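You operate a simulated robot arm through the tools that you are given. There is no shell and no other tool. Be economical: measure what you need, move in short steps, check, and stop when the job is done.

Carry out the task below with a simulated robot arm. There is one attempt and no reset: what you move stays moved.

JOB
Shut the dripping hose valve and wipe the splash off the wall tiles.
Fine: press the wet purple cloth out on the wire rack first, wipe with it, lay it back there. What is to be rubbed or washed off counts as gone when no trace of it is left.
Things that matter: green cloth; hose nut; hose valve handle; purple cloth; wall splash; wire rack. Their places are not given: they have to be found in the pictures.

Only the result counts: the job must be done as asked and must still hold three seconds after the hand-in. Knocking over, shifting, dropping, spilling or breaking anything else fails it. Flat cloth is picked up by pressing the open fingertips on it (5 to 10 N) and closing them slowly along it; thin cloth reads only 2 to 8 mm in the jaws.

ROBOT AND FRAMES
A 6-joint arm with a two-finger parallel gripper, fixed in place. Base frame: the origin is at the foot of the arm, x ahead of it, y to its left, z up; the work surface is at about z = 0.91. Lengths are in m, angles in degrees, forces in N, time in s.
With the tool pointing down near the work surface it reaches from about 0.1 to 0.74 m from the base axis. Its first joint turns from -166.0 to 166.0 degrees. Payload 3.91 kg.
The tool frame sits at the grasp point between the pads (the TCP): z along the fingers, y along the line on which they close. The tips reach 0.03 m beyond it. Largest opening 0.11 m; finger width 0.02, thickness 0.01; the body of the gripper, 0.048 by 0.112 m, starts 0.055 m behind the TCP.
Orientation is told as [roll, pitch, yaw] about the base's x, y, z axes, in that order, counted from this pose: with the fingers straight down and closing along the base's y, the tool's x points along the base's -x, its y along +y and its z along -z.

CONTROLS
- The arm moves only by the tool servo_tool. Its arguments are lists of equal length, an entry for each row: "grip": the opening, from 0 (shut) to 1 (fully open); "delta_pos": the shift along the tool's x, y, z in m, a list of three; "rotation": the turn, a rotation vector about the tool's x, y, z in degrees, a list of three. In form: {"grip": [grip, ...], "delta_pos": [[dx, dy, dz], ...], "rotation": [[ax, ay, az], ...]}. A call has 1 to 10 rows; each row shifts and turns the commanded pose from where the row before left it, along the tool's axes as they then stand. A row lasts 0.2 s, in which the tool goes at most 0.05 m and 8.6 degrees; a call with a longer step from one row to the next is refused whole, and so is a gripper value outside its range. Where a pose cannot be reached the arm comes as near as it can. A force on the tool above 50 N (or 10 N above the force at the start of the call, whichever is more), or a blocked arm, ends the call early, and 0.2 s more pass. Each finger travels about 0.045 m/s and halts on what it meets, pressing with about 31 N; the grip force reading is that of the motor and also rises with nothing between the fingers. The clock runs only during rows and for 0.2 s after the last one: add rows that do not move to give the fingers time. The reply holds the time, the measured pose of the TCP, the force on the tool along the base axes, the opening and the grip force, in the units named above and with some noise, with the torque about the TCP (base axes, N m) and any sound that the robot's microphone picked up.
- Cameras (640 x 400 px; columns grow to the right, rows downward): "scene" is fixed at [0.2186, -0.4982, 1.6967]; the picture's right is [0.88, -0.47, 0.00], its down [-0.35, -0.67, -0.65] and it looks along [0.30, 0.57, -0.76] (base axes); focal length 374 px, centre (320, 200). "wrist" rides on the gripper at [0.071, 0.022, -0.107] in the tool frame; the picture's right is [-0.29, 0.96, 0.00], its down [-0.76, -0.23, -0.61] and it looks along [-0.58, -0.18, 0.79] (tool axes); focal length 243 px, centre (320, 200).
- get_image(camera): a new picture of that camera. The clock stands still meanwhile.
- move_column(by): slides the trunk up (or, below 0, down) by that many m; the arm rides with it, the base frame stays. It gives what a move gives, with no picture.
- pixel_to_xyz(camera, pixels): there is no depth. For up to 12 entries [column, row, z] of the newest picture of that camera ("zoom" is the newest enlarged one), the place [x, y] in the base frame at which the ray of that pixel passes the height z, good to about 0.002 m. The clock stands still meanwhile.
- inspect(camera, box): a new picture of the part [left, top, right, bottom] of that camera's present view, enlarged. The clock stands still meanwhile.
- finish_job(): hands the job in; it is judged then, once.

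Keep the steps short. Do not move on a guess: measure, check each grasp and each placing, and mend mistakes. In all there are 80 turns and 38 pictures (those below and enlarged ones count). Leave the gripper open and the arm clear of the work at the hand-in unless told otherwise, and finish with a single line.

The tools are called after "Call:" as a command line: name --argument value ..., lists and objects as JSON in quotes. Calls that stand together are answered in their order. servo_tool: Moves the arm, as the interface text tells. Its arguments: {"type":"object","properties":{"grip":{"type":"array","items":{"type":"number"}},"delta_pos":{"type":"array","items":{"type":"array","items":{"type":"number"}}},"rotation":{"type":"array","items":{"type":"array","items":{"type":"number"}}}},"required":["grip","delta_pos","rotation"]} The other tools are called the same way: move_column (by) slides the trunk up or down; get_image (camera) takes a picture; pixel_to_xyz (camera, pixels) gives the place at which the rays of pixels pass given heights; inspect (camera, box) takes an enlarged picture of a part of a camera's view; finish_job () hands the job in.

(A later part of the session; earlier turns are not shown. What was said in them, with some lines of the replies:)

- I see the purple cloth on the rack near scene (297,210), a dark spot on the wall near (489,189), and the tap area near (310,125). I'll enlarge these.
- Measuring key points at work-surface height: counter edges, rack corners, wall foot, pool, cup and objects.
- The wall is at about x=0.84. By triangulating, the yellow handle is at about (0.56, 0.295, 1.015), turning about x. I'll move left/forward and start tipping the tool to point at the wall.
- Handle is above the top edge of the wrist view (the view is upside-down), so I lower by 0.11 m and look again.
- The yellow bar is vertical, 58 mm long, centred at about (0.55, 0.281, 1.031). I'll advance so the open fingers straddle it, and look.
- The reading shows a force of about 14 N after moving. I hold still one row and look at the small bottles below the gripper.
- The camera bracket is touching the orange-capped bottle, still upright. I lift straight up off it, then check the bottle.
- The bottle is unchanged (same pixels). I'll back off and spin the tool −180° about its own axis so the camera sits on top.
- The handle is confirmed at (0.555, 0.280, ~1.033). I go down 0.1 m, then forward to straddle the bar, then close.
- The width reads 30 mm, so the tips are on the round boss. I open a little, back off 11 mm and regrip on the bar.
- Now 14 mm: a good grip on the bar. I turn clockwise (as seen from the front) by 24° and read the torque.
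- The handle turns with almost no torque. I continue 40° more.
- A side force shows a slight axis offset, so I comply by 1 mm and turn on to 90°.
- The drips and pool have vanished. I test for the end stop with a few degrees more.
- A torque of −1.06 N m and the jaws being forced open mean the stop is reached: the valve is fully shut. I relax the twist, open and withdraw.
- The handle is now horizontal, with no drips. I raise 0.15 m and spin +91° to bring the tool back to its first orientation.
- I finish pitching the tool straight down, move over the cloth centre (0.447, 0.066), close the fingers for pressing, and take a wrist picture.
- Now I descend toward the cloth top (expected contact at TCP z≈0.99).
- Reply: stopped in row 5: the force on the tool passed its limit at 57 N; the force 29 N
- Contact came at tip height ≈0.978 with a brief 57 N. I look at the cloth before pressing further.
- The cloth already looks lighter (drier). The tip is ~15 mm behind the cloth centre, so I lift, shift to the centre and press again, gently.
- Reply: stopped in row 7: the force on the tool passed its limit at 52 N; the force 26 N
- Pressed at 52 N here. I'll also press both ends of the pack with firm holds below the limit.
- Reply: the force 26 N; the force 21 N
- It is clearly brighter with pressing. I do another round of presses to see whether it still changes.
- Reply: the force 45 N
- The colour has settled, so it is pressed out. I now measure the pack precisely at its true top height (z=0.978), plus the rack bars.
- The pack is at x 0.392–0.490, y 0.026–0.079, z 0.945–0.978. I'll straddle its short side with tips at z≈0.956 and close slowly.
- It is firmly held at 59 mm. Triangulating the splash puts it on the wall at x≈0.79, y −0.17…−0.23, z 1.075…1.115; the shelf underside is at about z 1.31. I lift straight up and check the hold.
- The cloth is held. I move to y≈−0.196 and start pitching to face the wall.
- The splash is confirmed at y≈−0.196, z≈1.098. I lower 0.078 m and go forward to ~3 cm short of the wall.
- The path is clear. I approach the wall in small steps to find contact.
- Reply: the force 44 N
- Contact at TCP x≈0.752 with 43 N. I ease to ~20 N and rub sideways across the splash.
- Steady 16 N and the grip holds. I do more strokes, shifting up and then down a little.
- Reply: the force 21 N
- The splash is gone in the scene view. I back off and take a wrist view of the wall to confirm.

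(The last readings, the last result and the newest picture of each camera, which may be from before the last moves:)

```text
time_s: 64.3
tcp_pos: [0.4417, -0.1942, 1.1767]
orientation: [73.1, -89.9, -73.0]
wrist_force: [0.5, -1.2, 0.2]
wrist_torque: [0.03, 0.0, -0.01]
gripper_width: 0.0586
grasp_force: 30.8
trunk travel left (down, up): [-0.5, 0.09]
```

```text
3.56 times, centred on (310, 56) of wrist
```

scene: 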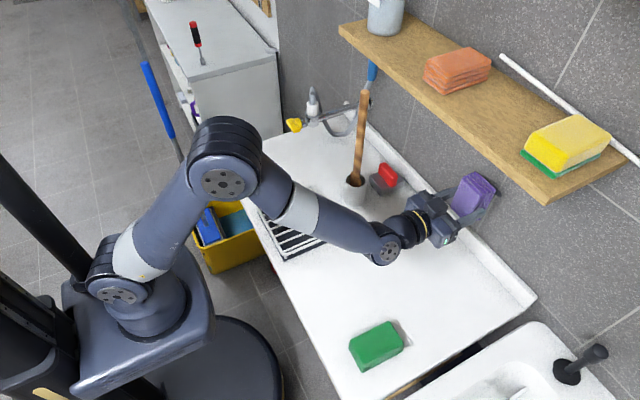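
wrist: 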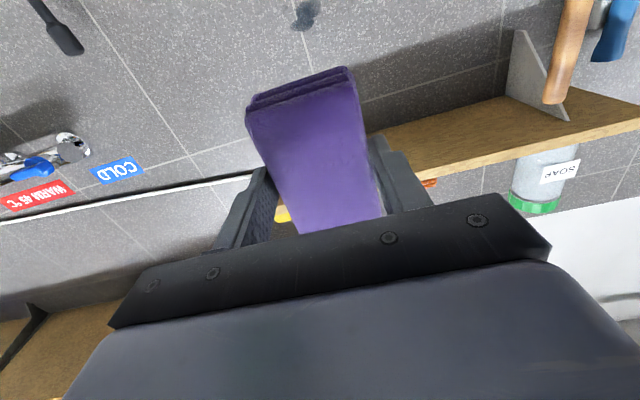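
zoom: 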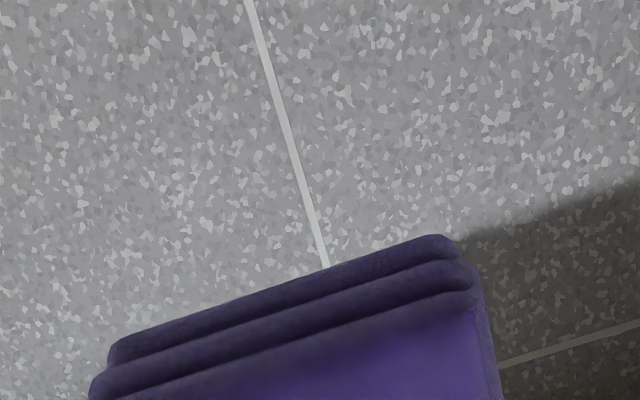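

The wall is clean with no trace. I pitch the tool back down.

Call:
servo_tool --grip '[0.3, 0.3, 0.3, 0.3, 0.3, 0.3, 0.3, 0.3, 0.3, 0.3]' --delta_pos '[[0, 0, 0], [0, 0, 0], [0, 0, 0], [0, 0, 0], [0, 0, 0], [0, 0, 0], [0, 0, 0], [0, 0, 0], [0, 0, 0], [0, 0.03, 0]]' --rotation '[[0, 8.2, 0], [0, 8.2, 0], [0, 8.2, 0], [0, 8.2, 0], [0, 8.2, 0], [0, 8.2, 0], [0, 8.2, 0], [0, 8.2, 0], [0, 8.2, 0], [0, 8.2, 0]]'

Call:
servo_tool --grip '[0.3, 0.3, 0.3, 0.3, 0.3, 0.3, 0.3]' --delta_pos '[[0, 0.045, 0], [0, 0.045, 0], [0, 0.045, 0], [0, 0.045, 0], [0, 0.03, 0], [0, 0.008, 0], [0, 0, 0]]' --rotation '[[0, 7.9, 0], [0, 0, 0], [0, 0, 0], [0, 0, 0], [0, 0, 0], [0, 0, 0], [0, 0, 0]]'

```text
time_s: 66.5
tcp_pos: [0.4396, -0.1667, 1.1764]
orientation: [0.0, -7.8, -0.1]
wrist_force: [-0.8, -0.2, -0.6]
wrist_torque: [-0.01, -0.01, -0.02]
gripper_width: 0.0587
grasp_force: 31.5
trunk travel left (down, up): [-0.5, 0.09]
```

```text
time_s: 68.2
tcp_pos: [0.441, 0.0521, 1.1755]
orientation: [0.1, 0.0, 0.0]
wrist_force: [0.6, 0.2, 0.0]
wrist_torque: [0.02, -0.04, 0.0]
gripper_width: 0.0589
grasp_force: 31.4
trunk travel left (down, up): [-0.5, 0.09]
```

Above the old place (0.441, 0.052). I lower to just above the rack, then in fine steps.

Call:
servo_tool --grip '[0.3, 0.3, 0.3, 0.3, 0.3, 0.3, 0.3, 0.3, 0.3]' --delta_pos '[[0, 0, 0.04], [0, 0, 0.04], [0, 0, 0.04], [0, 0, 0.04], [0, 0, 0.02], [0, 0, 0.003], [0, 0, 0.002], [0, 0, 0.002], [0, 0, 0.002]]' --rotation '[[0, 0, 0], [0, 0, 0], [0, 0, 0], [0, 0, 0], [0, 0, 0], [0, 0, 0], [0, 0, 0], [0, 0, 0], [0, 0, 0]]'

Call:
inspect --camera "scene" --box '[240, 160, 400, 260]'

```text
time_s: 70.2
tcp_pos: [0.4404, 0.0534, 0.9866]
orientation: [0.2, 0.0, 0.0]
wrist_force: [0.6, -0.1, -0.1]
wrist_torque: [-0.01, -0.02, 0.0]
gripper_width: 0.0588
grasp_force: 31.3
trunk travel left (down, up): [-0.5, 0.09]
```

```text
4.00 times, centred on (320, 210) of scene
```

zoom: 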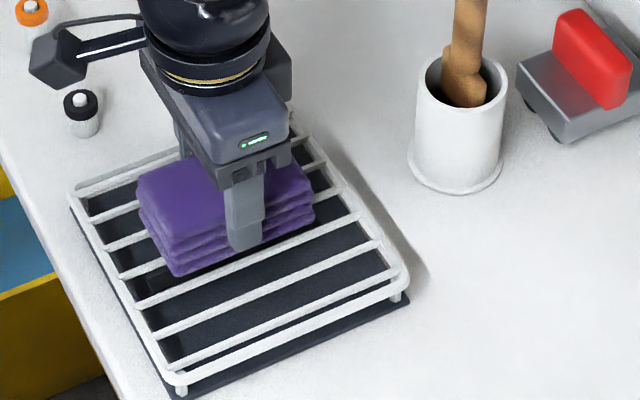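

Over the same spot, no contact yet. I lower 1 mm at a time until it bears.

Call:
servo_tool --grip '[0.3, 0.3, 0.3, 0.3]' --delta_pos '[[0, 0, 0.001], [0, 0, 0.001], [0, 0, 0.001], [0, 0, 0]]' --rotation '[[0, 0, 0], [0, 0, 0], [0, 0, 0], [0, 0, 0]]'

```text
time_s: 71.2
tcp_pos: [0.4411, 0.0521, 0.9861]
orientation: [0.2, -0.1, 0.0]
wrist_force: [1.2, 0.2, 13.8]
wrist_torque: [-0.35, 0.13, -0.02]
gripper_width: 0.0589
grasp_force: 30.4
trunk travel left (down, up): [-0.5, 0.09]
```

It bears on the rack with 14 N. I ease 1 mm, open slowly, then rise.

Call:
servo_tool --grip '[0.3, 0.6, 0.7, 0.85, 1, 1, 1, 1, 1, 1]' --delta_pos '[[0, 0, -0.001], [0, 0, 0], [0, 0, 0], [0, 0, 0], [0, 0, 0], [0, 0, 0], [0, 0, -0.03], [0, 0, -0.045], [0, 0, -0.045], [0, 0, -0.045]]' --rotation '[[0, 0, 0], [0, 0, 0], [0, 0, 0], [0, 0, 0], [0, 0, 0], [0, 0, 0], [0, 0, 0], [0, 0, 0], [0, 0, 0], [0, 0, 0]]'

Call:
servo_tool --grip '[1, 1, 1, 1]' --delta_pos '[[0.02, 0, -0.04], [0.03, 0, -0.04], [0.02, 0, 0], [0, 0, 0]]' --rotation '[[0, 0, 0], [0, 0, 0], [0, 0, 0], [0, 0, 0]]'

Call:
get_image --camera "scene"

Call:
inspect --camera "scene" --box '[230, 80, 390, 180]'

Call:
inspect --camera "scene" --box '[240, 160, 400, 260]'

```text
time_s: 73.3
tcp_pos: [0.4406, 0.0519, 1.1519]
orientation: [0.1, 0.0, 0.0]
wrist_force: [0.3, 0.8, 0.1]
wrist_torque: [-0.02, -0.01, 0.02]
gripper_width: 0.11
grasp_force: 0.1
trunk travel left (down, up): [-0.5, 0.09]
```

```text
time_s: 74.3
tcp_pos: [0.3696, 0.0517, 1.2312]
orientation: [0.1, 0.0, 0.0]
wrist_force: [0.2, 0.3, 0.6]
wrist_torque: [-0.01, 0.01, -0.02]
gripper_width: 0.11
grasp_force: 0.0
trunk travel left (down, up): [-0.5, 0.09]
```

```text
8 pictures are left
```

scene: 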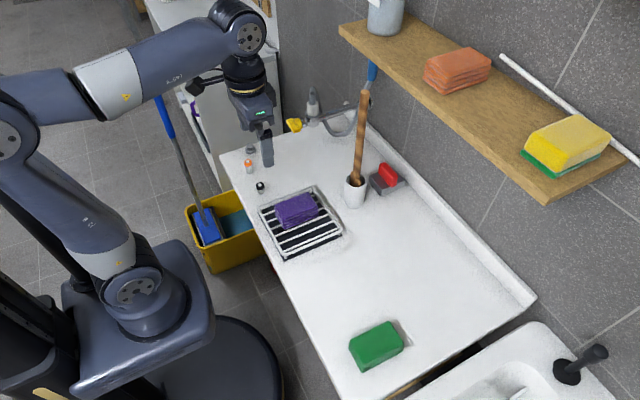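

```text
4.00 times, centred on (310, 130) of scene
```

zoom: 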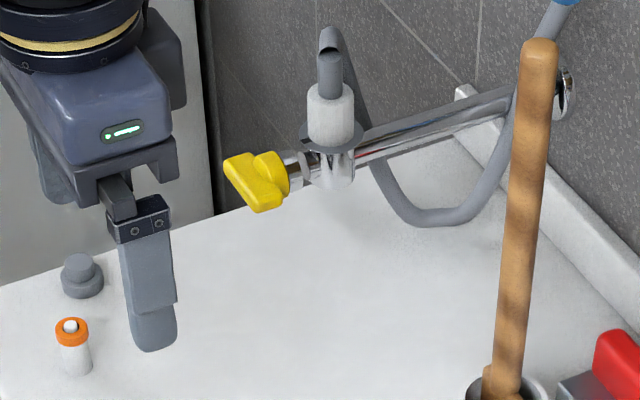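

```text
4.00 times, centred on (320, 210) of scene
```

zoom: 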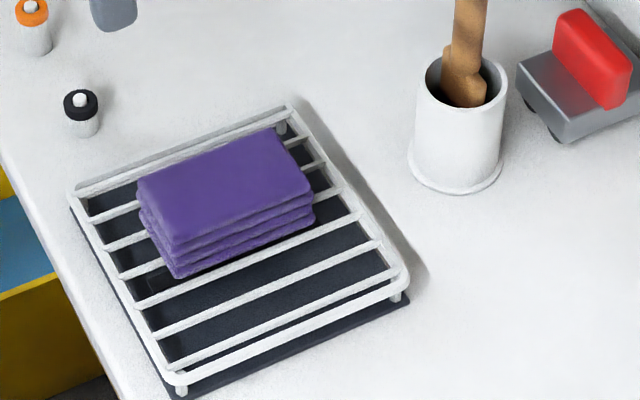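

The valve is shut with no drip, the wall is clean, the cloth lies on the rack and everything else is in place, so I hand in.

Call:
finish_job

```text
The job is handed in.
```

The hose valve is shut and no longer drips, the wall splash is wiped off with no trace left, and the purple cloth, pressed out before wiping, is back on the wire rack; the gripper brushed the orange-capped bottle once but did not move it.
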